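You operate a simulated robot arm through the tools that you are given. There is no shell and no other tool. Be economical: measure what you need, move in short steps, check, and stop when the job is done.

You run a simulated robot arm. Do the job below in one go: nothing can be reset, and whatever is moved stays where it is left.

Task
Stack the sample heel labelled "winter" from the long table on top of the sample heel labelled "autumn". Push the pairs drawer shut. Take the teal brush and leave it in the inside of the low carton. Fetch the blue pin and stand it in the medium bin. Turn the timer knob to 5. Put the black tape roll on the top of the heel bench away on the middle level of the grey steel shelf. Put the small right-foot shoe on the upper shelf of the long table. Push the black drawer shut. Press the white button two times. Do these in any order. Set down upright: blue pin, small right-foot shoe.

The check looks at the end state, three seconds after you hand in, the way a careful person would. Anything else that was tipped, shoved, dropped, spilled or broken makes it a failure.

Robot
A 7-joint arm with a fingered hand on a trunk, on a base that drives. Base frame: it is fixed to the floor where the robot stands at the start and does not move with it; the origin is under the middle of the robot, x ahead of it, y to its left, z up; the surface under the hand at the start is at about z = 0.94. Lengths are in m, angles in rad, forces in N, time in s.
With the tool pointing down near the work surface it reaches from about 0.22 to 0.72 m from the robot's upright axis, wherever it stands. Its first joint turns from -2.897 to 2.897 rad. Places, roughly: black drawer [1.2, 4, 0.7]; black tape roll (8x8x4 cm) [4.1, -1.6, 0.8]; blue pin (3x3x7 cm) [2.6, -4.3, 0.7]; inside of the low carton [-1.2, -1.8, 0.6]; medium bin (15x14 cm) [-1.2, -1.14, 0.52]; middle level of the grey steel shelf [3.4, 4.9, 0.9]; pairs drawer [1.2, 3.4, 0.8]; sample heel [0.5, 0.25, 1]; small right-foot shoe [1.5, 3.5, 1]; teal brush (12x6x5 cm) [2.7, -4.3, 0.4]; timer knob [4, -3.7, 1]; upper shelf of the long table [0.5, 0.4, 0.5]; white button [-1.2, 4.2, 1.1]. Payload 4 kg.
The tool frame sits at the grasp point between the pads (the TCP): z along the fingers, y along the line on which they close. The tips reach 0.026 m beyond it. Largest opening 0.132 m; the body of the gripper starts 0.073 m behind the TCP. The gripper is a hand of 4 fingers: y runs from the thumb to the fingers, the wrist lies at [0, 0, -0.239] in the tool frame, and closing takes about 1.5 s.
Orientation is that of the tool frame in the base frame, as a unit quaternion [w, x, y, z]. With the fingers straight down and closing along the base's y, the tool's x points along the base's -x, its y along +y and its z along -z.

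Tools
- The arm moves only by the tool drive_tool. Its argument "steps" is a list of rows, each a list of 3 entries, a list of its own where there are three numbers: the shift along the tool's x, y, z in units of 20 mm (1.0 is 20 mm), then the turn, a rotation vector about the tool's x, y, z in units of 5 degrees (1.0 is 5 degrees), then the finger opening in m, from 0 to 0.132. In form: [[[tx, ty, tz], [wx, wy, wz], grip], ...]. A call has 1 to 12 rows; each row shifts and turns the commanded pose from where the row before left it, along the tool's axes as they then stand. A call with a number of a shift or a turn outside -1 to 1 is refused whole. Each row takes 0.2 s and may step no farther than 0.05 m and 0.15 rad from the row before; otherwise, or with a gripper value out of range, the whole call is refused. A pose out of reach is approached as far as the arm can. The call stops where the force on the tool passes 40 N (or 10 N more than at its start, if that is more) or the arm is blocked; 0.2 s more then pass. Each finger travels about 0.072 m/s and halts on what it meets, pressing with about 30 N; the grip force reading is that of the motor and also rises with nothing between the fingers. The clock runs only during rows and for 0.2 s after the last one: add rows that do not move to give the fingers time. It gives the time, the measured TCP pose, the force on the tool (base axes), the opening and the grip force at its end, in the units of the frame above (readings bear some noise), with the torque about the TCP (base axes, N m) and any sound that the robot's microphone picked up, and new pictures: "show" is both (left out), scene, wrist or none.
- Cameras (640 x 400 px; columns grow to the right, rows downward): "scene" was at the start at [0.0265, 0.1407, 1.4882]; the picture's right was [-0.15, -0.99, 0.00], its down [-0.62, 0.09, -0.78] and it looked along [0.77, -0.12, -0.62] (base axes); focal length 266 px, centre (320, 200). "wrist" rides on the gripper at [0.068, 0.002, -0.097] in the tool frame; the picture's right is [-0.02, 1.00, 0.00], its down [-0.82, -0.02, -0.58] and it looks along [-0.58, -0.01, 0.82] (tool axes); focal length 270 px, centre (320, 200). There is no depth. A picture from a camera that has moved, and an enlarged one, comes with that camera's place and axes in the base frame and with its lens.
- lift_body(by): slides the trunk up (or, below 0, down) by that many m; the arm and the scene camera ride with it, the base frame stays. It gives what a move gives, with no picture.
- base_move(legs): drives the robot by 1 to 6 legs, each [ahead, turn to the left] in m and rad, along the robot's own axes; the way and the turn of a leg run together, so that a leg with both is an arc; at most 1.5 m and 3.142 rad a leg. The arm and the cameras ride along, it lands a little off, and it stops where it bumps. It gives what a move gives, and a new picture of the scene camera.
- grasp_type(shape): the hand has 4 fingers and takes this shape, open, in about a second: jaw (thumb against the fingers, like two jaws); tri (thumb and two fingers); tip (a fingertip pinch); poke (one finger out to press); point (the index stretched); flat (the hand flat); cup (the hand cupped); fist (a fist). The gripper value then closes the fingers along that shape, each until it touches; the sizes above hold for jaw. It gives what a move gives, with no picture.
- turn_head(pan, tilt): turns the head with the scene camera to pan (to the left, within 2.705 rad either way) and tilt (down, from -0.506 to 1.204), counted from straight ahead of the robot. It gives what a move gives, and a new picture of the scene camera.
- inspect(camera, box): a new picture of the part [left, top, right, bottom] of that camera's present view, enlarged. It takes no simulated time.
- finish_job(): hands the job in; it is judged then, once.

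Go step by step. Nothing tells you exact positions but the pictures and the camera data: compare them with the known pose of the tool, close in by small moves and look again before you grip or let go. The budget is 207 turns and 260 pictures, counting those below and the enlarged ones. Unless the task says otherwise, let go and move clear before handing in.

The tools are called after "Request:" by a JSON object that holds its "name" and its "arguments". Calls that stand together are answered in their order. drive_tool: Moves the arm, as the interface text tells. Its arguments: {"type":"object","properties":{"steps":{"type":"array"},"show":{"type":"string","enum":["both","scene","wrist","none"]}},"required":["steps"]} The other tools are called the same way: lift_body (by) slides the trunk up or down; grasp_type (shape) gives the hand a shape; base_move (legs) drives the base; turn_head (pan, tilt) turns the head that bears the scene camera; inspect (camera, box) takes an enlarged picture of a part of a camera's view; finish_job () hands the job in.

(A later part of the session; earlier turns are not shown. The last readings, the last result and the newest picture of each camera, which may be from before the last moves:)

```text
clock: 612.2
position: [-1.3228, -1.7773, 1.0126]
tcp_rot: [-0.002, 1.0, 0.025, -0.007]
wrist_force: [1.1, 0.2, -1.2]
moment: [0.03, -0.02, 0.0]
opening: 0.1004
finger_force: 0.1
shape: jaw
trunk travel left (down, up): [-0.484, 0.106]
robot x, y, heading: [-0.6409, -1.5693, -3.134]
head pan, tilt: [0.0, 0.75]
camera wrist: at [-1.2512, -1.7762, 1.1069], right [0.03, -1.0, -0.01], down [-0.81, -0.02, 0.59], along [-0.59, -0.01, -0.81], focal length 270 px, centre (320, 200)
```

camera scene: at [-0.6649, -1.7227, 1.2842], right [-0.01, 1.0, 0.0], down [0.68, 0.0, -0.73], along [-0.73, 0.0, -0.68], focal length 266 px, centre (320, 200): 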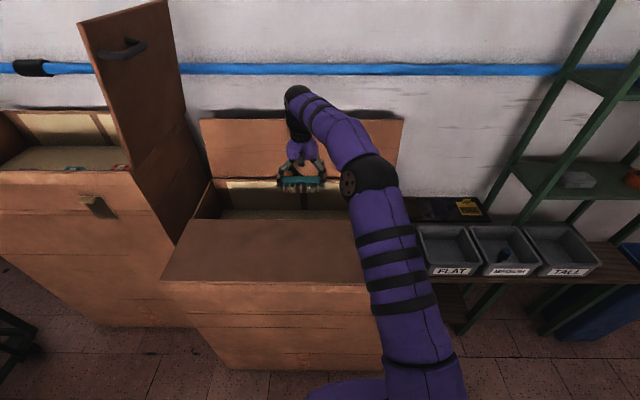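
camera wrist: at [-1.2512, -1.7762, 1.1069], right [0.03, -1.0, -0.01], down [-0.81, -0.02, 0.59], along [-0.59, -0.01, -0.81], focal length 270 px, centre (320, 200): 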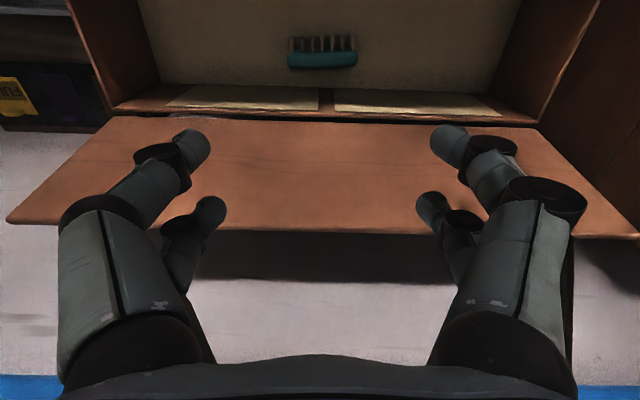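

The brush lies inside the low carton. Next the timer knob: I retract the hand, raise, turn around and drive to about (2.66, -3.4).

Request:
{"name": "drive_tool", "arguments": {"steps": [[[1, -0.8, 0], [0, 0, 0], 0.1], [[1, -0.8, 0], [0, 0, 0], 0.1], [[1, -0.8, 0], [0, 0, 0], 0.1], [[1, -0.8, 0], [0, 0, 0], 0.1], [[1, -0.8, 0], [0, 0, 0], 0.1], [[1, -0.8, 0], [0, 0, 0], 0.1], [[1, -0.8, 0], [0, 0, 0], 0.1], [[1, -0.8, 0], [0, 0, 0], 0.1], [[1, -0.8, 0], [0, 0, 0], 0.1], [[1, -0.8, 0], [0, 0, 0], 0.1], [[0, 0, 0], [0, 0, 0], 0.1]], "show": "none"}}

Request:
{"name": "lift_body", "arguments": {"by": 0.1}}

Request:
{"name": "base_move", "arguments": {"legs": [[-0.45, 0], [0, -3.14], [1.5, 0], [1.35, 0], [0, -1.571], [1.5, 0]]}}

Request:
{"name": "base_move", "arguments": {"legs": [[0.35, 0], [0, 1.571]]}}

```text
clock: 614.6
position: [-1.1294, -1.6091, 1.0099]
tcp_rot: [-0.002, 1.0, 0.025, -0.007]
wrist_force: [0.4, -0.2, -0.6]
moment: [-0.01, 0.01, -0.02]
opening: 0.1003
finger_force: 0.1
shape: jaw
trunk travel left (down, up): [-0.484, 0.106]
robot x, y, heading: [-0.6425, -1.5698, -3.136]
head pan, tilt: [0.0, 0.75]
```

```text
clock: 615.9
position: [-1.1307, -1.6096, 1.1095]
tcp_rot: [-0.003, 1.0, 0.025, -0.007]
wrist_force: [-0.9, 0.2, -0.3]
moment: [-0.02, 0.0, 0.03]
opening: 0.1004
finger_force: 0.0
shape: jaw
trunk travel left (down, up): [-0.584, 0.006]
robot x, y, heading: [-0.6452, -1.5698, -3.133]
head pan, tilt: [0.0, 0.75]
```

```text
clock: 651.6
position: [2.6139, -3.5699, 1.1112]
tcp_rot: [0.004, 0.708, 0.706, -0.007]
wrist_force: [0.6, 0.4, -0.8]
moment: [-0.04, -0.02, 0.04]
opening: 0.1001
finger_force: 0.0
shape: jaw
trunk travel left (down, up): [-0.584, 0.006]
robot x, y, heading: [2.599, -3.0824, -1.615]
head pan, tilt: [0.0, 0.75]
camera scene: at [2.7531, -3.1107, 1.6159], right [-1.0, 0.05, 0.0], down [0.03, 0.68, -0.73], along [-0.03, -0.73, -0.68], focal length 266 px, centre (320, 200)
```

scene: 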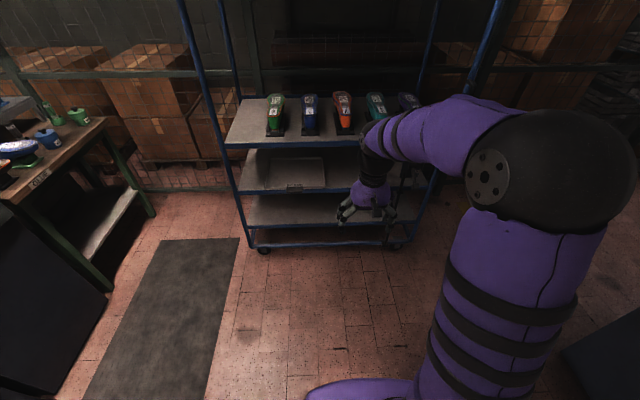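

```text
clock: 658.1
position: [3.0722, -3.4113, 1.1103]
tcp_rot: [0.008, -0.007, 1.0, -0.002]
wrist_force: [-0.2, 0.3, -0.2]
moment: [0.01, -0.02, 0.01]
opening: 0.1003
finger_force: 0.1
shape: jaw
trunk travel left (down, up): [-0.584, 0.006]
robot x, y, heading: [2.5867, -3.4301, -0.033]
head pan, tilt: [0.0, 0.75]
camera scene: at [2.6133, -3.2793, 1.6159], right [-0.03, -1.0, 0.0], down [-0.68, 0.02, -0.73], along [0.73, -0.02, -0.68], focal length 266 px, centre (320, 200)
```

scene: 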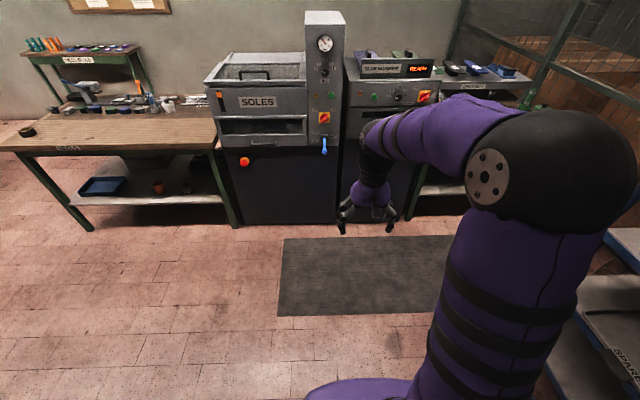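

The second machine (with a "READY" display) seems to carry the timer knob. Zoom.

Request:
{"name": "inspect", "arguments": {"camera": "scene", "box": [340, 50, 460, 125]}}

```text
5.33 times, centred on (400, 88) of scene
camera zoom: at [2.6133, -3.2793, 1.6159], right [-0.03, -1.0, 0.0], down [-0.68, 0.02, -0.73], along [0.73, -0.02, -0.68], focal length 1417 px, centre (-107, 800)
```

zoom: 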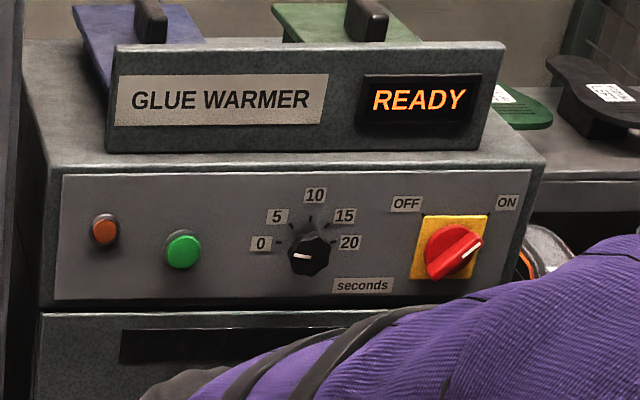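

It's the GLUE WARMER timer (0–20 s), pointing at about 0 now; knob at roughly (4.0, -3.73, 1.055). I drive in front of it.

Request:
{"name": "base_move", "arguments": {"legs": [[0, -0.52], [0.5, 0], [0, 0.553]]}}

Request:
{"name": "drive_tool", "arguments": {"steps": [[[-1, 0, 0], [0, 0, 0], 0.08], [[-1, 0, 0], [0, 0, 0], 0.08], [[-1, 0, 0], [0, 0, 0], 0.08], [[-1, 0, 0], [0, 0, 0], 0.08], [[-1, 0, 0], [0, 0, 0], 0.08], [[-1, 0, 0], [0, 0, 0], 0.08], [[-1, 0, 0], [0, 0, 0], 0.08], [[-0.5, 0, 0], [0, -1, 0], 0.08], [[-0.53, 0, 0], [0, -1, 0], 0.08], [[-0.52, 0, 0.05], [0, -1, 0], 0.08], [[-0.52, 0, 0.09], [0, -1, 0], 0.08], [[-0.51, 0, 0.14], [0, -1, 0], 0.08]], "show": "none"}}

Request:
{"name": "drive_tool", "arguments": {"steps": [[[-0.5, 0, 0.18], [0, -1, 0], 0.08], [[-0.48, 0, 0.22], [0, -1, 0], 0.08], [[-0.46, 0, 0.27], [0, -1, 0], 0.08], [[-0.43, 0, 0.3], [0, -1, 0], 0.08], [[-0.41, 0, 0.34], [0, -1, 0], 0.08], [[-0.37, 0, 0.38], [0, -1, 0], 0.08], [[-0.34, 0, 0.41], [0, -1, 0], 0.08], [[-0.3, 0, 0.43], [0, -1, 0], 0.08], [[-0.27, 0, 0.46], [0, -1, 0], 0.08], [[-0.22, 0, 0.48], [0, -1, 0], 0.08], [[-0.18, 0, 0.5], [0, -1, 0], 0.08], [[-0.1, 0, 0.5], [0, -1, 0], 0.08]], "show": "none"}}

Request:
{"name": "drive_tool", "arguments": {"steps": [[[0, 0, 0], [0, -1, 0], 0.08], [[0, 0, 0], [0, 0, 0], 0.08]], "show": "both"}}

```text
clock: 664.3
position: [3.4938, -3.6607, 1.1095]
tcp_rot: [0.008, -0.019, 1.0, -0.002]
wrist_force: [-0.2, 0.5, 0.3]
moment: [0.0, 0.01, -0.02]
opening: 0.1003
finger_force: 0.0
shape: jaw
trunk travel left (down, up): [-0.584, 0.006]
robot x, y, heading: [3.0076, -3.6956, -0.006]
head pan, tilt: [0.0, 0.75]
camera scene: at [3.0311, -3.5416, 1.6159], right [0.0, -1.0, 0.0], down [-0.68, 0.0, -0.73], along [0.73, 0.0, -0.68], focal length 266 px, centre (320, 200)
```

scene: 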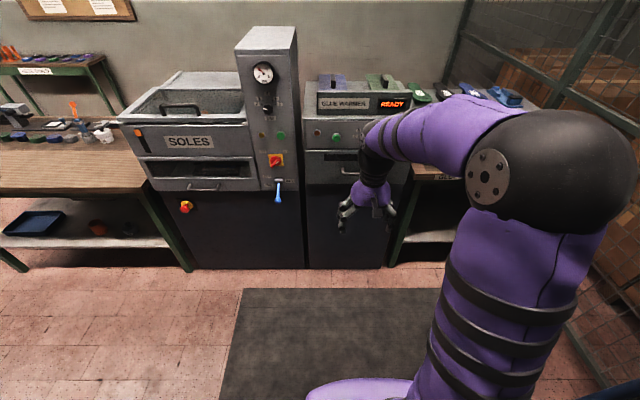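

```text
clock: 666.9
position: [3.6852, -3.6546, 1.116]
tcp_rot: [0.225, -0.02, 0.974, 0.001]
wrist_force: [-0.5, 1.2, -1.0]
moment: [0.01, 0.01, 0.01]
opening: 0.0804
finger_force: 0.0
shape: jaw
trunk travel left (down, up): [-0.584, 0.006]
robot x, y, heading: [3.0062, -3.6972, -0.004]
head pan, tilt: [0.0, 0.75]
```

```text
clock: 669.5
position: [3.8112, -3.6484, 1.1285]
tcp_rot: [0.681, -0.016, 0.732, 0.011]
wrist_force: [0.6, 0.1, 0.1]
moment: [-0.04, 0.0, 0.0]
opening: 0.0806
finger_force: 0.1
shape: jaw
trunk travel left (down, up): [-0.584, 0.006]
robot x, y, heading: [3.0052, -3.6942, -0.004]
head pan, tilt: [0.0, 0.75]
```

```text
clock: 670.1
position: [3.811, -3.6501, 1.1283]
tcp_rot: [0.713, -0.016, 0.701, 0.011]
wrist_force: [0.3, -0.5, -0.2]
moment: [0.01, -0.02, 0.0]
opening: 0.0804
finger_force: 0.0
shape: jaw
trunk travel left (down, up): [-0.584, 0.006]
robot x, y, heading: [3.0076, -3.6942, 0.001]
head pan, tilt: [0.0, 0.75]
camera scene: at [3.0315, -3.5415, 1.6159], right [0.0, -1.0, 0.0], down [-0.68, 0.0, -0.73], along [0.73, 0.0, -0.68], focal length 266 px, centre (320, 200)
camera wrist: at [3.7164, -3.6521, 1.0576], right [-0.04, 1.0, 0.02], down [-0.59, -0.04, 0.81], along [0.81, 0.02, 0.59], focal length 270 px, centre (320, 200)
```

scene: 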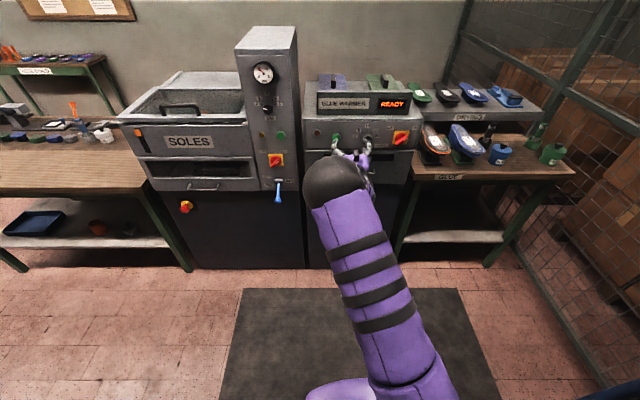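
wrist: 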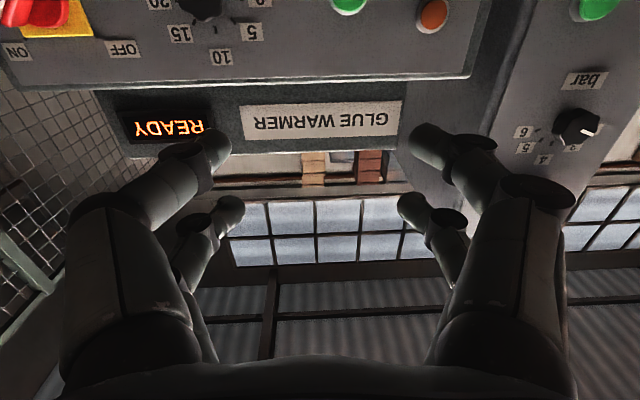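

Knob at (3.99, -3.735, 1.057). I shift the hand to its axis, still 17 cm short, and look at the pointer.

Request:
{"name": "drive_tool", "arguments": {"steps": [[[0.71, -0.85, 0], [0, 0, 0], 0.08], [[0.71, -0.85, 0], [0, 0, 0], 0.08], [[0.71, -0.85, 0], [0, 0, 0], 0.08], [[0.71, -0.85, 0], [0, 0, 0], 0.08], [[0.71, -0.85, 0], [0, 0, 0], 0.08], [[0, 0, 0], [0, 0, 0], 0.08]], "show": "none"}}

Request:
{"name": "inspect", "arguments": {"camera": "wrist", "box": [200, 0, 440, 150]}}

```text
clock: 671.5
position: [3.8176, -3.7336, 1.0579]
tcp_rot: [0.712, -0.016, 0.702, 0.013]
wrist_force: [-0.2, -0.3, -0.1]
moment: [0.0, 0.01, -0.01]
opening: 0.0805
finger_force: 0.1
shape: jaw
trunk travel left (down, up): [-0.584, 0.006]
robot x, y, heading: [3.0013, -3.6946, -0.004]
head pan, tilt: [0.0, 0.75]
```

```text
2.67 times, centred on (320, 75) of wrist
camera zoom: at [3.7216, -3.7355, 0.9875], right [-0.04, 1.0, 0.02], down [-0.59, -0.04, 0.81], along [0.81, 0.02, 0.59], focal length 721 px, centre (320, 533)
```

zoom: 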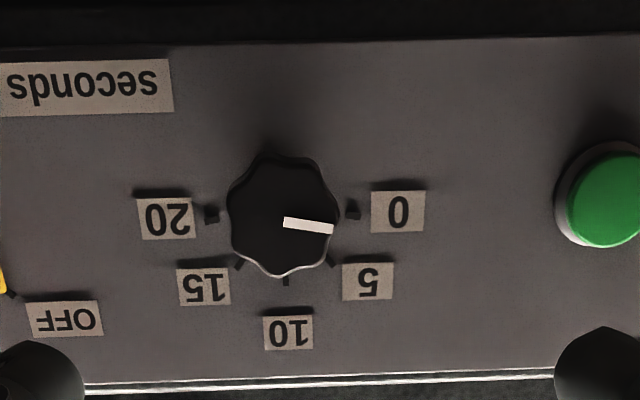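

Pointer at ≈0–1; 5 is 45° clockwise from 0. Knob axis ≈(y -3.740, z 1.050), panel x≈4.01, Ø≈38 mm. I fix the yaw, pre-rotate the hand -15°, and approach to 4 cm.

Request:
{"name": "drive_tool", "arguments": {"steps": [[[0.4, -0.3, 0], [0.47, 0, 0], 0.08], [[0, 0, 0], [0, 0, -1], 0.08], [[0, 0, 0], [0, 0, -1], 0.08], [[0, 0, 0], [0, 0, -1], 0.08], [[0, 0, 1], [0, 0, 0], 0.08], [[0, 0, 1], [0, 0, 0], 0.08], [[0, 0, 1], [0, 0, 0], 0.08], [[0, 0, 1], [0, 0, 0], 0.08], [[0, 0, 1], [0, 0, 0], 0.08], [[0, 0, 1], [0, 0, 0], 0.08], [[0, 0, 0], [0, 0, 0], 0.08]], "show": "wrist"}}

```text
clock: 673.9
position: [3.9359, -3.7413, 1.0508]
tcp_rot: [0.706, -0.092, 0.696, -0.094]
wrist_force: [-0.3, -0.5, 0.2]
moment: [0.02, 0.0, -0.01]
opening: 0.0805
finger_force: 0.0
shape: jaw
trunk travel left (down, up): [-0.584, 0.006]
robot x, y, heading: [3.0047, -3.6941, -0.01]
head pan, tilt: [0.0, 0.75]
camera wrist: at [3.841, -3.7576, 0.9824], right [0.01, 0.97, -0.24], down [-0.59, 0.2, 0.78], along [0.81, 0.14, 0.57], focal length 270 px, centre (320, 200)
```

wrist: 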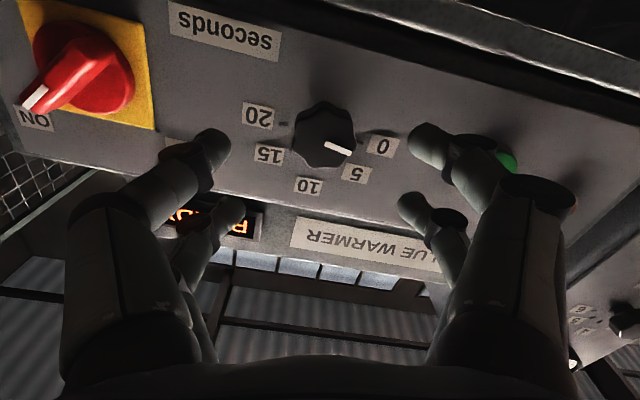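

Nearly centred; small correction, then forward the last 4.4 cm with a 6 cm opening.

Request:
{"name": "drive_tool", "arguments": {"steps": [[[0.25, 0.19, 0], [0, 0, 0], 0.062], [[0, 0, 1], [0, 0, 0], 0.062], [[0, 0, 0.8], [0, 0, 0], 0.062], [[0, 0, 0], [0, 0, 0], 0.062]], "show": "wrist"}}

```text
clock: 674.9
position: [3.9719, -3.7391, 1.0469]
tcp_rot: [0.706, -0.093, 0.695, -0.097]
wrist_force: [-0.5, 0.1, 0.3]
moment: [0.02, -0.01, 0.02]
opening: 0.0629
finger_force: 0.1
shape: jaw
trunk travel left (down, up): [-0.584, 0.006]
robot x, y, heading: [3.0062, -3.6997, -0.0]
head pan, tilt: [0.0, 0.75]
camera wrist: at [3.8765, -3.7557, 0.9788], right [0.01, 0.97, -0.24], down [-0.59, 0.2, 0.78], along [0.81, 0.14, 0.57], focal length 270 px, centre (320, 200)
```

wrist: 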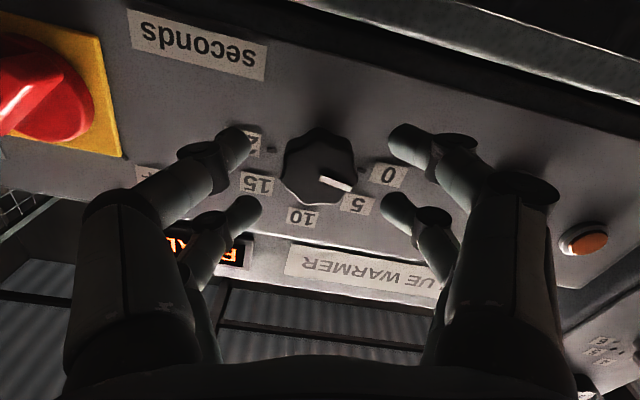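

Tips are at the knob's mid-depth. Slightly forward, then close on the knob.

Request:
{"name": "drive_tool", "arguments": {"steps": [[[0.1, 0, 0.3], [0, 0, 0], 0.062], [[0, 0, 0], [0, 0, 0], 0.05], [[0, 0, 0], [0, 0, 0], 0.04], [[0, 0, 0], [0, 0, 0], 0.03], [[0, 0, 0], [0, 0, 0], 0.02], [[0, 0, 0], [0, 0, 0], 0.02], [[0, 0, 0], [0, 0, 0], 0.02]], "show": "wrist"}}

```text
clock: 676.5
position: [3.9782, -3.7394, 1.0452]
tcp_rot: [0.706, -0.092, 0.695, -0.096]
wrist_force: [-1.6, 0.1, 0.3]
moment: [-0.03, 0.0, 0.01]
opening: 0.0216
finger_force: 0.0
shape: jaw
trunk travel left (down, up): [-0.584, 0.006]
robot x, y, heading: [3.0043, -3.6958, -0.003]
head pan, tilt: [0.0, 0.75]
camera wrist: at [3.8826, -3.7564, 0.9771], right [0.01, 0.97, -0.24], down [-0.59, 0.2, 0.78], along [0.81, 0.14, 0.57], focal length 270 px, centre (320, 200)
```

wrist: 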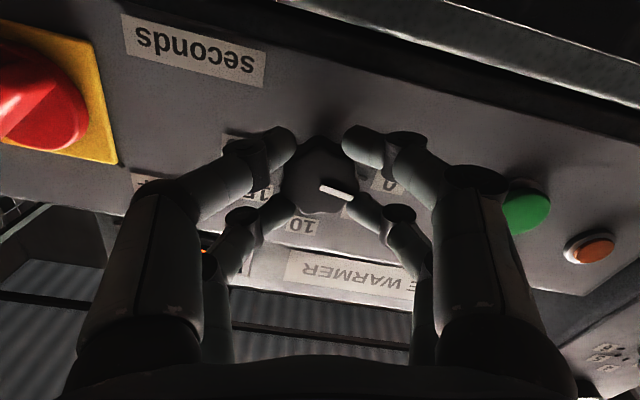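

Digits surround the knob; I close fully to get a firm hold, then turn +7.3 units.

Request:
{"name": "drive_tool", "arguments": {"steps": [[[0, 0, 0], [0, 0, 0], 0.01], [[0, 0, 0], [0, 0, 0], 0.0], [[0, 0, 0], [0, 0, 0], 0.0], [[0, 0, 0], [0, 0, 0], 0.0]], "show": "none"}}

Request:
{"name": "drive_tool", "arguments": {"steps": [[[0, 0, 0], [0, 0, 0.5], 0], [[0, 0, 0], [0, 0, 0.5], 0], [[0, 0, 0], [0, 0, 0.5], 0], [[0, 0, 0], [0, 0, 0.5], 0], [[0, 0, 0], [0, 0, 0.5], 0], [[0, 0, 0], [0, 0, 0.5], 0], [[0, 0, 0], [0, 0, 0], 0]], "show": "wrist"}}

```text
clock: 677.5
position: [3.9791, -3.7396, 1.0446]
tcp_rot: [0.706, -0.093, 0.696, -0.095]
wrist_force: [2.3, 2.3, -2.0]
moment: [0.01, 0.08, -0.02]
opening: 0.0094
finger_force: 30.0
shape: jaw
trunk travel left (down, up): [-0.584, 0.006]
robot x, y, heading: [3.0056, -3.6967, -0.004]
head pan, tilt: [0.0, 0.75]
```

```text
clock: 679.1
position: [3.9785, -3.7391, 1.0461]
tcp_rot: [0.713, -0.001, 0.701, -0.003]
wrist_force: [1.4, 6.2, -1.3]
moment: [-0.05, 0.12, 0.04]
opening: 0.0094
finger_force: 30.1
shape: jaw
trunk travel left (down, up): [-0.584, 0.006]
robot x, y, heading: [3.0065, -3.6963, -0.004]
head pan, tilt: [0.0, 0.75]
camera wrist: at [3.8832, -3.737, 0.9744], right [0.0, 1.0, 0.02], down [-0.59, -0.02, 0.81], along [0.81, -0.01, 0.59], focal length 270 px, centre (320, 200)
```

wrist: 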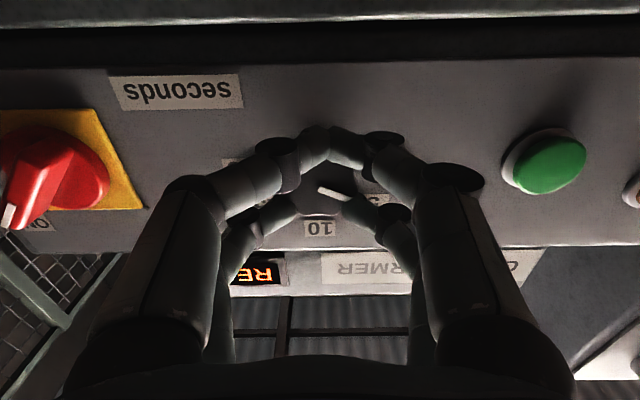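

The knob turns with the hand (pointer now ≈23°). I turn 4.3 more units to reach 45° (the "5").

Request:
{"name": "drive_tool", "arguments": {"steps": [[[0, 0, 0], [0, 0, 0.5], 0], [[0, 0, 0], [0, 0, 0.5], 0], [[0, 0, 0], [0, 0, 0.5], 0], [[0, 0, 0], [0, 0, 0.5], 0], [[0, 0, 0], [0, 0, 0.5], 0], [[0, 0, 0], [0, 0, 0.5], 0], [[0, 0, 0], [0, 0, 0.5], 0], [[0, 0, 0], [0, 0, 0.5], 0], [[0, 0, 0], [0, 0, 0.3], 0], [[0, 0, 0], [0, 0, 0], 0]], "show": "none"}}

Request:
{"name": "drive_tool", "arguments": {"steps": [[[0, 0, 0], [0, 0, 0], 0.01], [[0, 0, 0], [0, 0, 0], 0.02], [[0, 0, 0], [0, 0, 0], 0.035], [[0, 0, 0], [0, 0, 0], 0.05], [[0, 0, 0], [0, 0, 0], 0.062], [[0, 0, -1], [0, 0, 0], 0.062], [[0, 0, -1], [0, 0, 0], 0.062], [[0, 0, -1], [0, 0, 0], 0.062], [[0, 0, -1], [0, 0, 0], 0.062], [[0, 0, 0], [0, 0, 0], 0.062]], "show": "none"}}

Request:
{"name": "inspect", "arguments": {"camera": "wrist", "box": [220, 40, 440, 180]}}

```text
clock: 681.3
position: [3.9783, -3.7366, 1.0451]
tcp_rot: [0.701, 0.129, 0.69, 0.13]
wrist_force: [0.0, 13.2, -0.8]
moment: [-0.06, 0.12, 0.23]
opening: 0.0091
finger_force: 29.6
shape: jaw
trunk travel left (down, up): [-0.584, 0.006]
robot x, y, heading: [3.0034, -3.691, -0.004]
head pan, tilt: [0.0, 0.75]
```

```text
clock: 683.5
position: [3.898, -3.7396, 1.046]
tcp_rot: [0.701, 0.13, 0.689, 0.13]
wrist_force: [0.2, -0.5, -0.2]
moment: [0.01, -0.01, -0.01]
opening: 0.0615
finger_force: 0.0
shape: jaw
trunk travel left (down, up): [-0.584, 0.006]
robot x, y, heading: [3.0065, -3.6951, -0.003]
head pan, tilt: [0.0, 0.75]
```

```text
2.86 times, centred on (330, 110) of wrist
camera zoom: at [3.8028, -3.7125, 0.9801], right [0.0, 0.92, 0.38], down [-0.59, -0.31, 0.74], along [0.81, -0.22, 0.55], focal length 772 px, centre (291, 457)
```

zoom: 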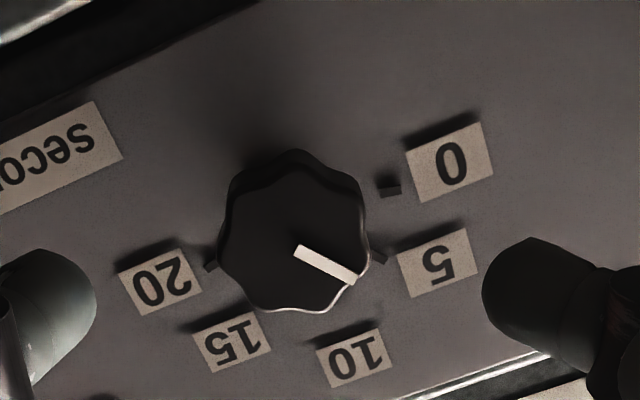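

Pointer looks close to (maybe slightly past) 5. I roll the hand back level for a straight, tighter view.

Request:
{"name": "drive_tool", "arguments": {"steps": [[[0, 0, -1], [0, 0, -1], 0.062], [[0, 0, -1], [0, 0, -1], 0.062], [[0, 0, 0], [0, 0, -1], 0.062], [[0, 0, 0], [0, 0, -1], 0.062], [[0, 0, 0], [0, 0, -0.3], 0.062], [[0, 0, 0], [0, 0, 0], 0.062]], "show": "none"}}

Request:
{"name": "inspect", "arguments": {"camera": "wrist", "box": [260, 40, 380, 130]}}

```text
clock: 684.9
position: [3.858, -3.739, 1.0448]
tcp_rot: [0.712, -0.002, 0.702, -0.002]
wrist_force: [-0.2, -0.1, -0.5]
moment: [-0.04, 0.01, 0.01]
opening: 0.0615
finger_force: 0.1
shape: jaw
trunk travel left (down, up): [-0.584, 0.006]
robot x, y, heading: [3.0072, -3.6939, -0.003]
head pan, tilt: [0.0, 0.75]
```

```text
4.44 times, centred on (320, 85) of wrist
camera zoom: at [3.7634, -3.7378, 0.9734], right [0.0, 1.0, 0.02], down [-0.59, -0.01, 0.81], along [0.81, -0.01, 0.59], focal length 1201 px, centre (320, 711)
```

zoom: 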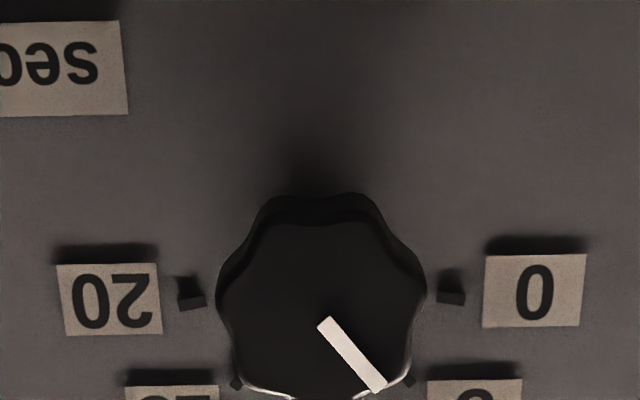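

Pointer is about 7.5° past the 5 mark. I regrip and turn back 1.5 units.

Request:
{"name": "drive_tool", "arguments": {"steps": [[[0, 0, 1], [0, 0, 0], 0.062], [[0, 0, 1], [0, 0, 0], 0.062], [[0, 0, 1], [0, 0, 0], 0.062], [[0, 0, 1], [0, 0, 0], 0.062], [[0, 0, 1], [0, 0, 0], 0.062], [[0, 0, 1], [0, 0, 0], 0.062], [[0, 0, 0], [0, 0, 0], 0.045], [[0, 0, 0], [0, 0, 0], 0.03], [[0, 0, 0], [0, 0, 0], 0.015], [[0, 0, 0], [0, 0, 0], 0.0], [[0, 0, 0], [0, 0, 0], 0.0], [[0, 0, 0], [0, 0, 0], 0.0]], "show": "wrist"}}

```text
clock: 687.5
position: [3.9811, -3.7382, 1.0456]
tcp_rot: [0.713, -0.002, 0.701, -0.002]
wrist_force: [5.9, 5.0, -0.3]
moment: [0.02, -0.02, 0.05]
opening: 0.0079
finger_force: 29.9
shape: jaw
trunk travel left (down, up): [-0.584, 0.006]
robot x, y, heading: [3.0062, -3.6943, -0.006]
head pan, tilt: [0.0, 0.75]
camera wrist: at [3.8854, -3.7369, 0.9752], right [0.0, 1.0, 0.02], down [-0.59, -0.02, 0.81], along [0.81, -0.01, 0.59], focal length 270 px, centre (320, 200)
```

wrist: 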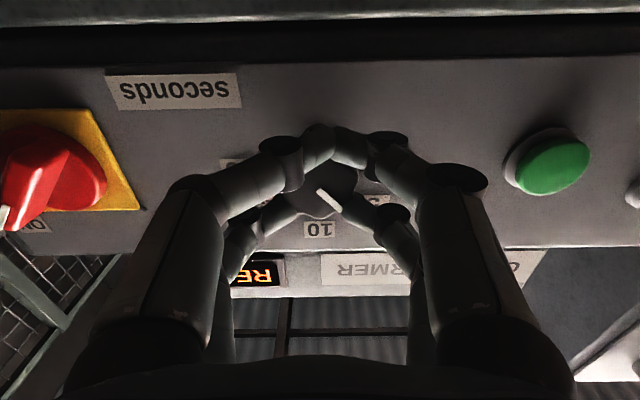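

Request:
{"name": "drive_tool", "arguments": {"steps": [[[0, 0, 0], [0, 0, -0.5], 0], [[0, 0, 0], [0, 0, -0.5], 0], [[0, 0, 0], [0, 0, -0.5], 0], [[0, 0, 0], [0, 0, 0], 0], [[0, 0, 0], [0, 0, 0], 0.01], [[0, 0, 0], [0, 0, 0], 0.02], [[0, 0, 0], [0, 0, 0], 0.035], [[0, 0, 0], [0, 0, 0], 0.05], [[0, 0, 0], [0, 0, 0], 0.062], [[0, 0, -1], [0, 0, 0.5], 0.062], [[0, 0, -1], [0, 0, 0.5], 0.062], [[0, 0, -1], [0, 0, 0.5], 0.062]], "show": "none"}}

Request:
{"name": "drive_tool", "arguments": {"steps": [[[0, 0, -1], [0, 0, 0], 0.062], [[0, 0, -1], [0, 0, 0], 0.062], [[0, 0, -1], [0, 0, 0], 0.062], [[0, 0, 0], [0, 0, 0], 0.062]], "show": "none"}}

Request:
{"name": "inspect", "arguments": {"camera": "wrist", "box": [260, 55, 380, 145]}}

```text
clock: 690.1
position: [3.9181, -3.7374, 1.0441]
tcp_rot: [0.713, -0.001, 0.702, -0.002]
wrist_force: [-0.1, 0.1, 0.2]
moment: [0.03, -0.01, -0.02]
opening: 0.0615
finger_force: 0.0
shape: jaw
trunk travel left (down, up): [-0.584, 0.006]
robot x, y, heading: [3.0089, -3.693, -0.003]
head pan, tilt: [0.0, 0.75]
```

```text
clock: 691.1
position: [3.8581, -3.7408, 1.0435]
tcp_rot: [0.713, -0.001, 0.701, -0.003]
wrist_force: [1.1, 0.2, 0.0]
moment: [0.02, -0.01, -0.03]
opening: 0.0615
finger_force: 0.0
shape: jaw
trunk travel left (down, up): [-0.584, 0.006]
robot x, y, heading: [3.0044, -3.6967, -0.002]
head pan, tilt: [0.0, 0.75]
```

```text
4.44 times, centred on (320, 100) of wrist
camera zoom: at [3.763, -3.7387, 0.9731], right [0.0, 1.0, 0.02], down [-0.59, -0.01, 0.81], along [0.81, -0.01, 0.59], focal length 1201 px, centre (320, 644)
```

zoom: 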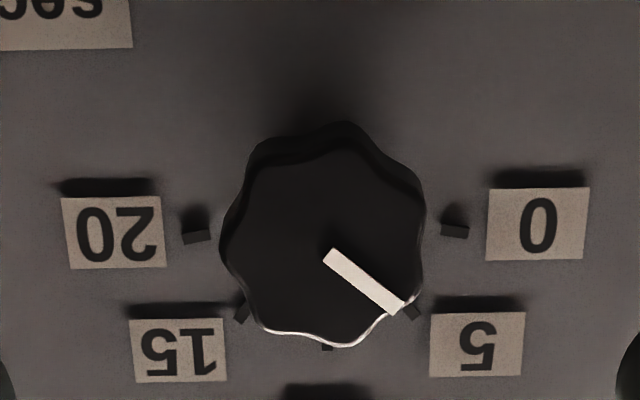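

The pointer now lines up with the 5 mark (within a few degrees). I leave it. I'm economical with pictures now: retract the hand to pointing down, then drive to the HEELS bench for the tape roll at about (4.12, -1.555).

Request:
{"name": "drive_tool", "arguments": {"steps": [[[0, 0, -1], [0, 0, 0], 0.1], [[0, 0, -1], [0, 0, 0], 0.1], [[0, 0, -1], [0, 0, 0], 0.1], [[-0.3, 0, -0.53], [0, 1, 0], 0.1], [[-0.25, 0, -0.53], [0, 1, 0], 0.1], [[-0.2, 0, -0.52], [0, 1, 0], 0.1], [[-0.1, 0, -0.51], [0, 1, 0], 0.1], [[0, 0, -0.5], [0, 1, 0], 0.1], [[0.1, 0, -0.5], [0, 1, 0], 0.1], [[0.2, 0, -0.5], [0, 1, 0], 0.1], [[0.3, 0, -0.43], [0, 1, 0], 0.1]], "show": "none"}}

Request:
{"name": "drive_tool", "arguments": {"steps": [[[0.34, 0, -0.41], [0, 1, 0], 0.1], [[0.37, 0, -0.37], [0, 1, 0], 0.1], [[0.41, 0, -0.34], [0, 1, 0], 0.1], [[0.43, 0, -0.3], [0, 1, 0], 0.1], [[0.46, 0, -0.27], [0, 1, 0], 0.1], [[0.48, 0, -0.22], [0, 1, 0], 0.1], [[0.5, 0, -0.18], [0, 1, 0], 0.1], [[0.51, 0, -0.14], [0, 1, 0], 0.1], [[0.52, 0, -0.09], [0, 1, 0], 0.1], [[0.53, 0, -0.05], [0, 1, 0], 0.1], [[0.5, 0, 0], [0, 0.2, 0], 0.1], [[0, 0, 0], [0, 0, 0], 0.1]], "show": "none"}}

```text
clock: 693.5
position: [3.7172, -3.7397, 1.0706]
tcp_rot: [0.43, 0.0, 0.903, -0.004]
wrist_force: [1.0, 1.1, 0.3]
moment: [-0.01, 0.03, 0.0]
opening: 0.1
finger_force: 0.1
shape: jaw
trunk travel left (down, up): [-0.584, 0.006]
robot x, y, heading: [3.0074, -3.6967, -0.003]
head pan, tilt: [0.0, 0.75]
```

```text
clock: 696.1
position: [3.6006, -3.7373, 1.0688]
tcp_rot: [-0.001, 0.002, 1.0, -0.002]
wrist_force: [-0.4, 0.2, 0.4]
moment: [0.0, 0.0, 0.0]
opening: 0.1
finger_force: 0.0
shape: jaw
trunk travel left (down, up): [-0.584, 0.006]
robot x, y, heading: [3.0084, -3.695, 0.0]
head pan, tilt: [0.0, 0.75]
```

Request:
{"name": "base_move", "arguments": {"legs": [[-0.4, 0], [0, 1.199], [1.3, 0], [1.045, 0], [0, -1.199]]}}

Request:
{"name": "drive_tool", "arguments": {"steps": [[[0, 0, 0], [0, 0, 0], 0.13]], "show": "wrist"}}

```text
clock: 716.5
position: [4.0823, -1.5381, 1.068]
tcp_rot: [-0.001, 0.011, 1.0, -0.003]
wrist_force: [-0.4, 0.6, 0.0]
moment: [-0.04, 0.01, -0.03]
opening: 0.0999
finger_force: 0.1
shape: jaw
trunk travel left (down, up): [-0.584, 0.006]
robot x, y, heading: [3.4898, -1.4819, -0.025]
head pan, tilt: [0.0, 0.75]
camera scene: at [3.5173, -1.3298, 1.6159], right [-0.03, -1.0, 0.0], down [-0.68, 0.02, -0.73], along [0.73, -0.02, -0.68], focal length 266 px, centre (320, 200)
```

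scene: 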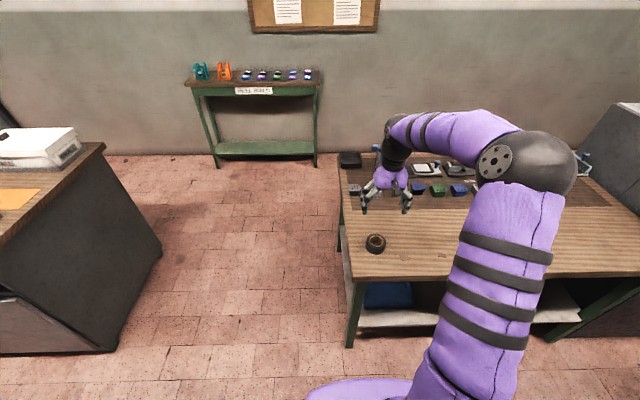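

```text
clock: 716.9
position: [4.0825, -1.5384, 1.0679]
tcp_rot: [0.0, 0.011, 1.0, -0.003]
wrist_force: [0.2, -0.1, -0.2]
moment: [0.0, -0.01, -0.02]
opening: 0.13
finger_force: 0.1
shape: jaw
trunk travel left (down, up): [-0.584, 0.006]
robot x, y, heading: [3.4871, -1.4764, -0.025]
head pan, tilt: [0.0, 0.75]
camera wrist: at [4.0155, -1.5342, 1.1649], right [0.05, 1.0, -0.01], down [0.82, -0.04, 0.58], along [0.58, -0.03, -0.82], focal length 270 px, centre (320, 200)
```

wrist: 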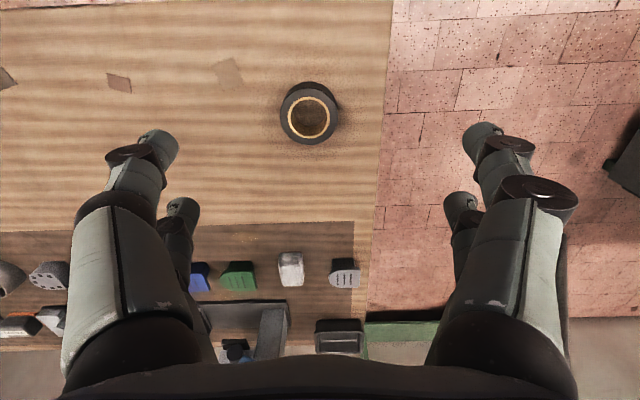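

Tape at about (4.125, -1.554). I centre above it and lower by the trunk.

Request:
{"name": "drive_tool", "arguments": {"steps": [[[-0.72, -0.26, 0], [0, 0, 0], 0.13], [[-0.72, -0.26, 0], [0, 0, 0], 0.13], [[-0.71, -0.26, 0], [0, 0, 0], 0.13], [[0, 0, 0], [0, 0, 0], 0.13]], "show": "none"}}

Request:
{"name": "lift_body", "arguments": {"by": -0.19}}

Request:
{"name": "drive_tool", "arguments": {"steps": [[[0, 0, 0], [0, 0, 0], 0.13]], "show": "wrist"}}

```text
clock: 717.9
position: [4.1265, -1.5546, 1.0687]
tcp_rot: [0.0, 0.012, 1.0, -0.003]
wrist_force: [-0.3, -0.4, -0.2]
moment: [-0.02, 0.03, 0.0]
opening: 0.13
finger_force: 0.0
shape: jaw
trunk travel left (down, up): [-0.584, 0.006]
robot x, y, heading: [3.4849, -1.4827, -0.027]
head pan, tilt: [0.0, 0.75]
```

```text
clock: 720.0
position: [4.1255, -1.5531, 0.8791]
tcp_rot: [0.0, 0.013, 1.0, -0.002]
wrist_force: [0.9, 0.0, 0.0]
moment: [0.02, 0.01, -0.01]
opening: 0.13
finger_force: 0.0
shape: jaw
trunk travel left (down, up): [-0.394, 0.196]
robot x, y, heading: [3.4895, -1.4809, -0.03]
head pan, tilt: [0.0, 0.75]
```

```text
clock: 720.4
position: [4.1259, -1.5528, 0.8801]
tcp_rot: [-0.001, 0.012, 1.0, -0.002]
wrist_force: [-0.7, -0.2, 0.5]
moment: [-0.01, 0.0, 0.01]
opening: 0.13
finger_force: 0.0
shape: jaw
trunk travel left (down, up): [-0.394, 0.196]
robot x, y, heading: [3.4897, -1.4811, -0.027]
head pan, tilt: [0.0, 0.75]
camera wrist: at [4.0583, -1.5507, 0.9756], right [0.05, 1.0, -0.01], down [0.82, -0.04, 0.58], along [0.58, -0.03, -0.82], focal length 270 px, centre (320, 200)
```

wrist: 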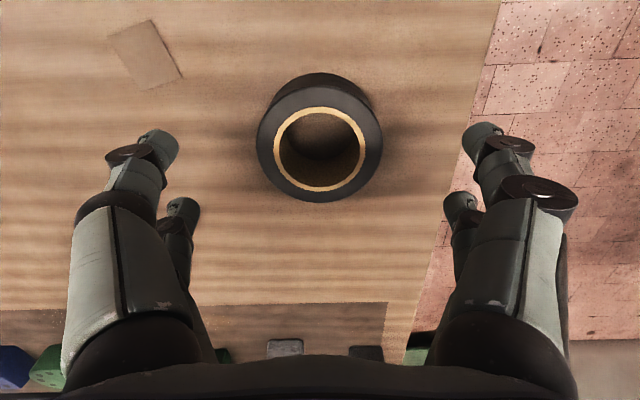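

Centred (top z≈0.815). I lower 6.8 cm, grip and lift.

Request:
{"name": "lift_body", "arguments": {"by": -0.066}}

Request:
{"name": "drive_tool", "arguments": {"steps": [[[-0.2, 0, 0], [0, 0, 0], 0.11], [[0, 0, 0], [0, 0, 0], 0.09], [[0, 0, 0], [0, 0, 0], 0.07], [[0, 0, 0], [0, 0, 0], 0.05], [[0, 0, 0], [0, 0, 0], 0.05], [[0, 0, 0], [0, 0, 0], 0.05]], "show": "none"}}

Request:
{"name": "lift_body", "arguments": {"by": 0.25}}

Request:
{"name": "drive_tool", "arguments": {"steps": [[[0, 0, 0], [0, 0, 0], 0.05]], "show": "wrist"}}

```text
clock: 721.4
position: [4.1278, -1.5548, 0.8248]
tcp_rot: [0.007, 0.013, 1.0, -0.004]
wrist_force: [-5.4, -1.0, 13.3]
moment: [0.24, 0.25, 0.03]
opening: 0.1296
finger_force: 0.2
shape: jaw
trunk travel left (down, up): [-0.33, 0.26]
robot x, y, heading: [3.4886, -1.4822, -0.025]
head pan, tilt: [0.0, 0.75]
stopped: the force on the tool passed its limit at 48 N (the readings are from after the stop); the commanded pose is now the measured one
```

```text
clock: 721.8
position: [4.1326, -1.555, 0.8271]
tcp_rot: [0.011, 0.012, 1.0, -0.004]
wrist_force: [-2.3, -3.0, 13.7]
moment: [0.47, 0.24, 0.12]
opening: 0.0803
finger_force: 0.0
shape: jaw
trunk travel left (down, up): [-0.33, 0.26]
robot x, y, heading: [3.4902, -1.4844, -0.027]
head pan, tilt: [0.0, 0.75]
stopped in row 2: the force on the tool passed its limit at 41 N (the readings are from after the stop); the commanded pose is now the measured one
```

```text
clock: 724.4
position: [4.1335, -1.5544, 1.076]
tcp_rot: [0.009, 0.012, 1.0, -0.004]
wrist_force: [-0.2, -0.9, 0.0]
moment: [0.0, -0.02, 0.02]
opening: 0.0897
finger_force: 0.0
shape: jaw
trunk travel left (down, up): [-0.58, 0.01]
robot x, y, heading: [3.4899, -1.4861, -0.031]
head pan, tilt: [0.0, 0.75]
```

```text
clock: 724.8
position: [4.1324, -1.5534, 1.0744]
tcp_rot: [0.01, 0.011, 1.0, -0.005]
wrist_force: [-0.6, -0.6, -0.4]
moment: [0.03, 0.01, 0.02]
opening: 0.0505
finger_force: 0.1
shape: jaw
trunk travel left (down, up): [-0.58, 0.01]
robot x, y, heading: [3.4869, -1.4822, -0.023]
head pan, tilt: [0.0, 0.75]
camera wrist: at [4.0635, -1.55, 1.1703], right [0.05, 1.0, -0.01], down [0.8, -0.03, 0.59], along [0.59, -0.03, -0.81], focal length 270 px, centre (320, 200)
```

wrist: 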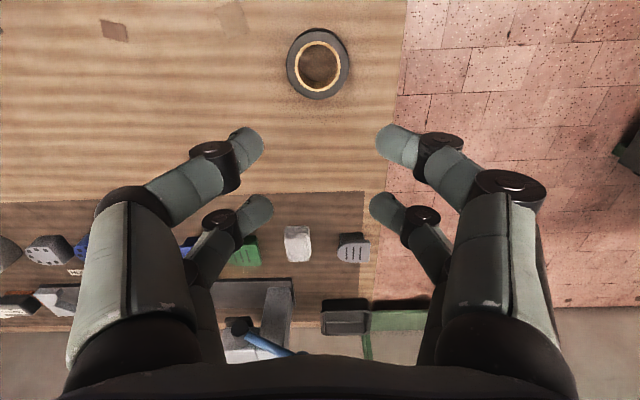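

The fingertips met the bench: its top is z≈0.80, so the tape centre is (4.120, -1.555). I correct 1.2 cm and repeat with TCP at 0.832.

Request:
{"name": "drive_tool", "arguments": {"steps": [[[0.6, 0, 0], [0, -0.2, 0], 0.13], [[0, 0, 0], [0, 0, 0], 0.13], [[0, 0, 0], [0, 0, 0], 0.13], [[0, 0, 0], [0, 0, 0], 0.13], [[0, 0, 0], [0, 0, 0], 0.13], [[0, 0, 0], [0, 0, 0], 0.13]], "show": "none"}}

Request:
{"name": "lift_body", "arguments": {"by": -0.241}}

Request:
{"name": "drive_tool", "arguments": {"steps": [[[0, 0, 0], [0, 0, 0], 0.11], [[0, 0, 0], [0, 0, 0], 0.09], [[0, 0, 0], [0, 0, 0], 0.07], [[0, 0, 0], [0, 0, 0], 0.05], [[0, 0, 0], [0, 0, 0], 0.04], [[0, 0, 0], [0, 0, 0], 0.04], [[0, 0, 0], [0, 0, 0], 0.04]], "show": "none"}}

Request:
{"name": "lift_body", "arguments": {"by": 0.24}}

```text
clock: 726.2
position: [4.121, -1.5548, 1.075]
tcp_rot: [0.019, 0.012, 1.0, -0.003]
wrist_force: [0.1, 0.5, -1.1]
moment: [0.01, 0.01, 0.01]
opening: 0.1297
finger_force: 0.0
shape: jaw
trunk travel left (down, up): [-0.58, 0.01]
robot x, y, heading: [3.488, -1.485, -0.029]
head pan, tilt: [0.0, 0.75]
```

```text
clock: 728.7
position: [4.1209, -1.5545, 0.8339]
tcp_rot: [0.018, 0.011, 1.0, -0.004]
wrist_force: [1.1, 0.6, 0.9]
moment: [-0.03, -0.02, 0.01]
opening: 0.1298
finger_force: 0.0
shape: jaw
trunk travel left (down, up): [-0.339, 0.251]
robot x, y, heading: [3.4893, -1.4871, -0.033]
head pan, tilt: [0.0, 0.75]
```

```text
clock: 730.3
position: [4.1216, -1.5538, 0.8345]
tcp_rot: [0.019, 0.01, 1.0, -0.003]
wrist_force: [0.7, -0.2, 0.4]
moment: [-0.02, -0.01, 0.05]
opening: 0.0561
finger_force: 29.7
shape: jaw
trunk travel left (down, up): [-0.339, 0.251]
robot x, y, heading: [3.4874, -1.4857, -0.028]
head pan, tilt: [0.0, 0.75]
```

```text
clock: 732.8
position: [4.1208, -1.5541, 1.0737]
tcp_rot: [0.018, 0.012, 1.0, -0.004]
wrist_force: [0.0, -0.6, -0.6]
moment: [-0.02, -0.01, -0.01]
opening: 0.0555
finger_force: 29.9
shape: jaw
trunk travel left (down, up): [-0.579, 0.011]
robot x, y, heading: [3.488, -1.4868, -0.027]
head pan, tilt: [0.0, 0.75]
```

The tape is gripped (opening 5.6 cm). I drive north along x≈3.2 toward the grey shelf at (3.4, 4.9).

Request:
{"name": "base_move", "arguments": {"legs": [[-0.3, 0], [0, 1.598], [1.5, 0], [1.5, 0], [1.5, 0], [0.3, 0]]}}

Request:
{"name": "drive_tool", "arguments": {"steps": [[[0, 0, 0], [0, 0, 0], 0.04]], "show": "wrist"}}

```text
clock: 762.0
position: [3.2305, 3.9591, 1.0729]
tcp_rot: [0.015, -0.701, 0.713, 0.01]
wrist_force: [0.0, 0.2, -1.3]
moment: [-0.02, 0.01, 0.02]
opening: 0.0548
finger_force: 30.4
shape: jaw
trunk travel left (down, up): [-0.579, 0.011]
robot x, y, heading: [3.1638, 3.3241, 1.552]
head pan, tilt: [0.0, 0.75]
camera scene: at [3.0114, 3.3529, 1.6106], right [1.0, -0.02, 0.0], down [-0.01, -0.68, -0.73], along [0.01, 0.73, -0.68], focal length 266 px, centre (320, 200)
```

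scene: 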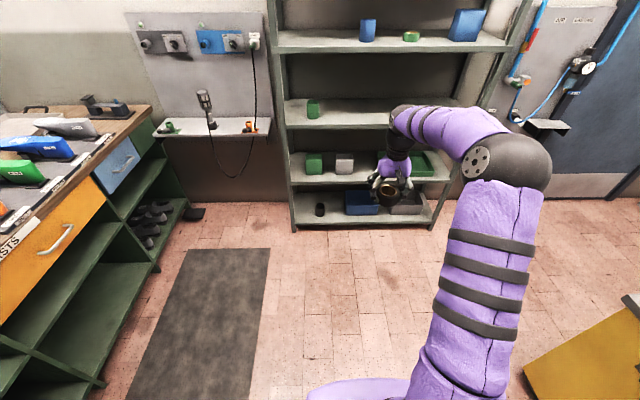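

```text
clock: 762.4
position: [3.2303, 3.9576, 1.0729]
tcp_rot: [0.015, -0.702, 0.712, 0.009]
wrist_force: [0.4, -0.4, -1.1]
moment: [0.01, -0.01, 0.01]
opening: 0.0546
finger_force: 30.4
shape: jaw
trunk travel left (down, up): [-0.579, 0.011]
robot x, y, heading: [3.1606, 3.3269, 1.553]
head pan, tilt: [0.0, 0.75]
camera wrist: at [3.2275, 3.8859, 1.1675], right [-1.0, 0.04, -0.01], down [0.03, 0.79, 0.61], along [0.03, 0.61, -0.8], focal length 270 px, centre (320, 200)
```

wrist: 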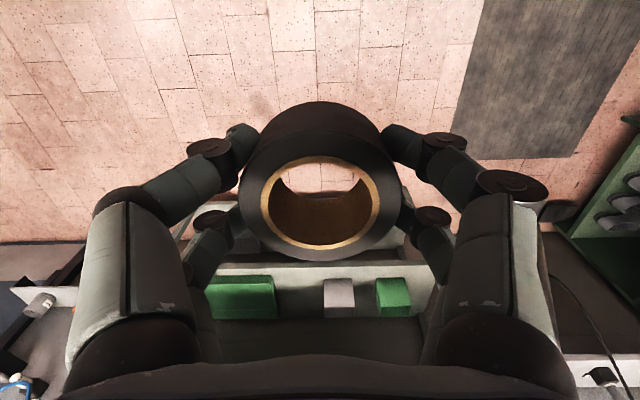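

Shelf levels are at about z 0.19, 0.57, 0.94, 1.32 (and top); the middle is ≈0.94. I lower the trunk and raise the arm so that the forearm stays below the next level, then look.

Request:
{"name": "lift_body", "arguments": {"by": -0.35}}

Request:
{"name": "drive_tool", "arguments": {"steps": [[[0, 0, -1], [0, 0, 0], 0.04], [[0, 0, -1], [0, 0, 0], 0.04], [[0, 0, -1], [0, 0, 0], 0.04], [[0, 0, -1], [0, 0, 0], 0.04], [[0, 0, -1], [0, 0, 0], 0.04], [[0, 0, -1], [0, 0, 0], 0.04], [[0, 0, -1], [0, 0, 0], 0.04], [[0, 0, -1], [0, 0, 0], 0.04], [[0, 0, -1], [0, 0, 0], 0.04], [[0, 0, -1], [0, 0, 0], 0.04], [[0, 0, -1], [0, 0, 0], 0.04], [[0, 0, -1], [0, 0, 0], 0.04]], "show": "none"}}

Request:
{"name": "drive_tool", "arguments": {"steps": [[[0, 0, -1], [0, 0, 0], 0.04], [[0, 0, -1], [0, 0, 0], 0.04], [[0, 0, -1], [0, 0, 0], 0.04], [[0, 0, 0], [0, 0, 0], 0.04]], "show": "none"}}

Request:
{"name": "turn_head", "arguments": {"pan": 0.0, "tilt": 0.2}}

```text
clock: 765.8
position: [3.2306, 3.9581, 0.7248]
tcp_rot: [0.015, -0.702, 0.712, 0.011]
wrist_force: [-0.6, -0.4, -1.3]
moment: [-0.01, 0.01, -0.02]
opening: 0.0547
finger_force: 29.6
shape: jaw
trunk travel left (down, up): [-0.229, 0.361]
robot x, y, heading: [3.1596, 3.3242, 1.553]
head pan, tilt: [0.0, 0.75]
```

```text
clock: 768.4
position: [3.23, 3.9495, 0.964]
tcp_rot: [0.015, -0.701, 0.713, 0.011]
wrist_force: [-0.5, 0.7, -0.5]
moment: [0.01, 0.01, 0.0]
opening: 0.0539
finger_force: 29.8
shape: jaw
trunk travel left (down, up): [-0.229, 0.361]
robot x, y, heading: [3.1616, 3.3284, 1.549]
head pan, tilt: [0.0, 0.75]
```

```text
clock: 769.4
position: [3.2263, 3.9329, 0.9898]
tcp_rot: [0.016, -0.701, 0.712, 0.011]
wrist_force: [0.5, 0.2, -0.3]
moment: [-0.03, 0.03, -0.01]
opening: 0.0539
finger_force: 29.9
shape: jaw
out of reach, approached as far as the arm can: row 1, 2, 3
trunk travel left (down, up): [-0.229, 0.361]
robot x, y, heading: [3.1621, 3.3239, 1.553]
head pan, tilt: [0.0, 0.75]
```

```text
clock: 770.3
position: [3.227, 3.9325, 0.991]
tcp_rot: [0.017, -0.701, 0.713, 0.011]
wrist_force: [-0.4, -0.1, -0.5]
moment: [0.05, 0.0, 0.03]
opening: 0.0539
finger_force: 30.0
shape: jaw
trunk travel left (down, up): [-0.229, 0.361]
robot x, y, heading: [3.1617, 3.3244, 1.546]
head pan, tilt: [0.0, 0.201]
camera scene: at [3.0115, 3.3625, 1.3103], right [1.0, -0.02, 0.0], down [0.0, -0.2, -0.98], along [0.02, 0.98, -0.2], focal length 266 px, centre (320, 200)
```

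scene: 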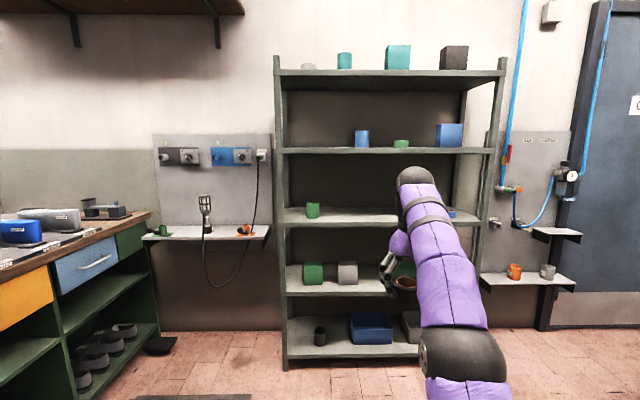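

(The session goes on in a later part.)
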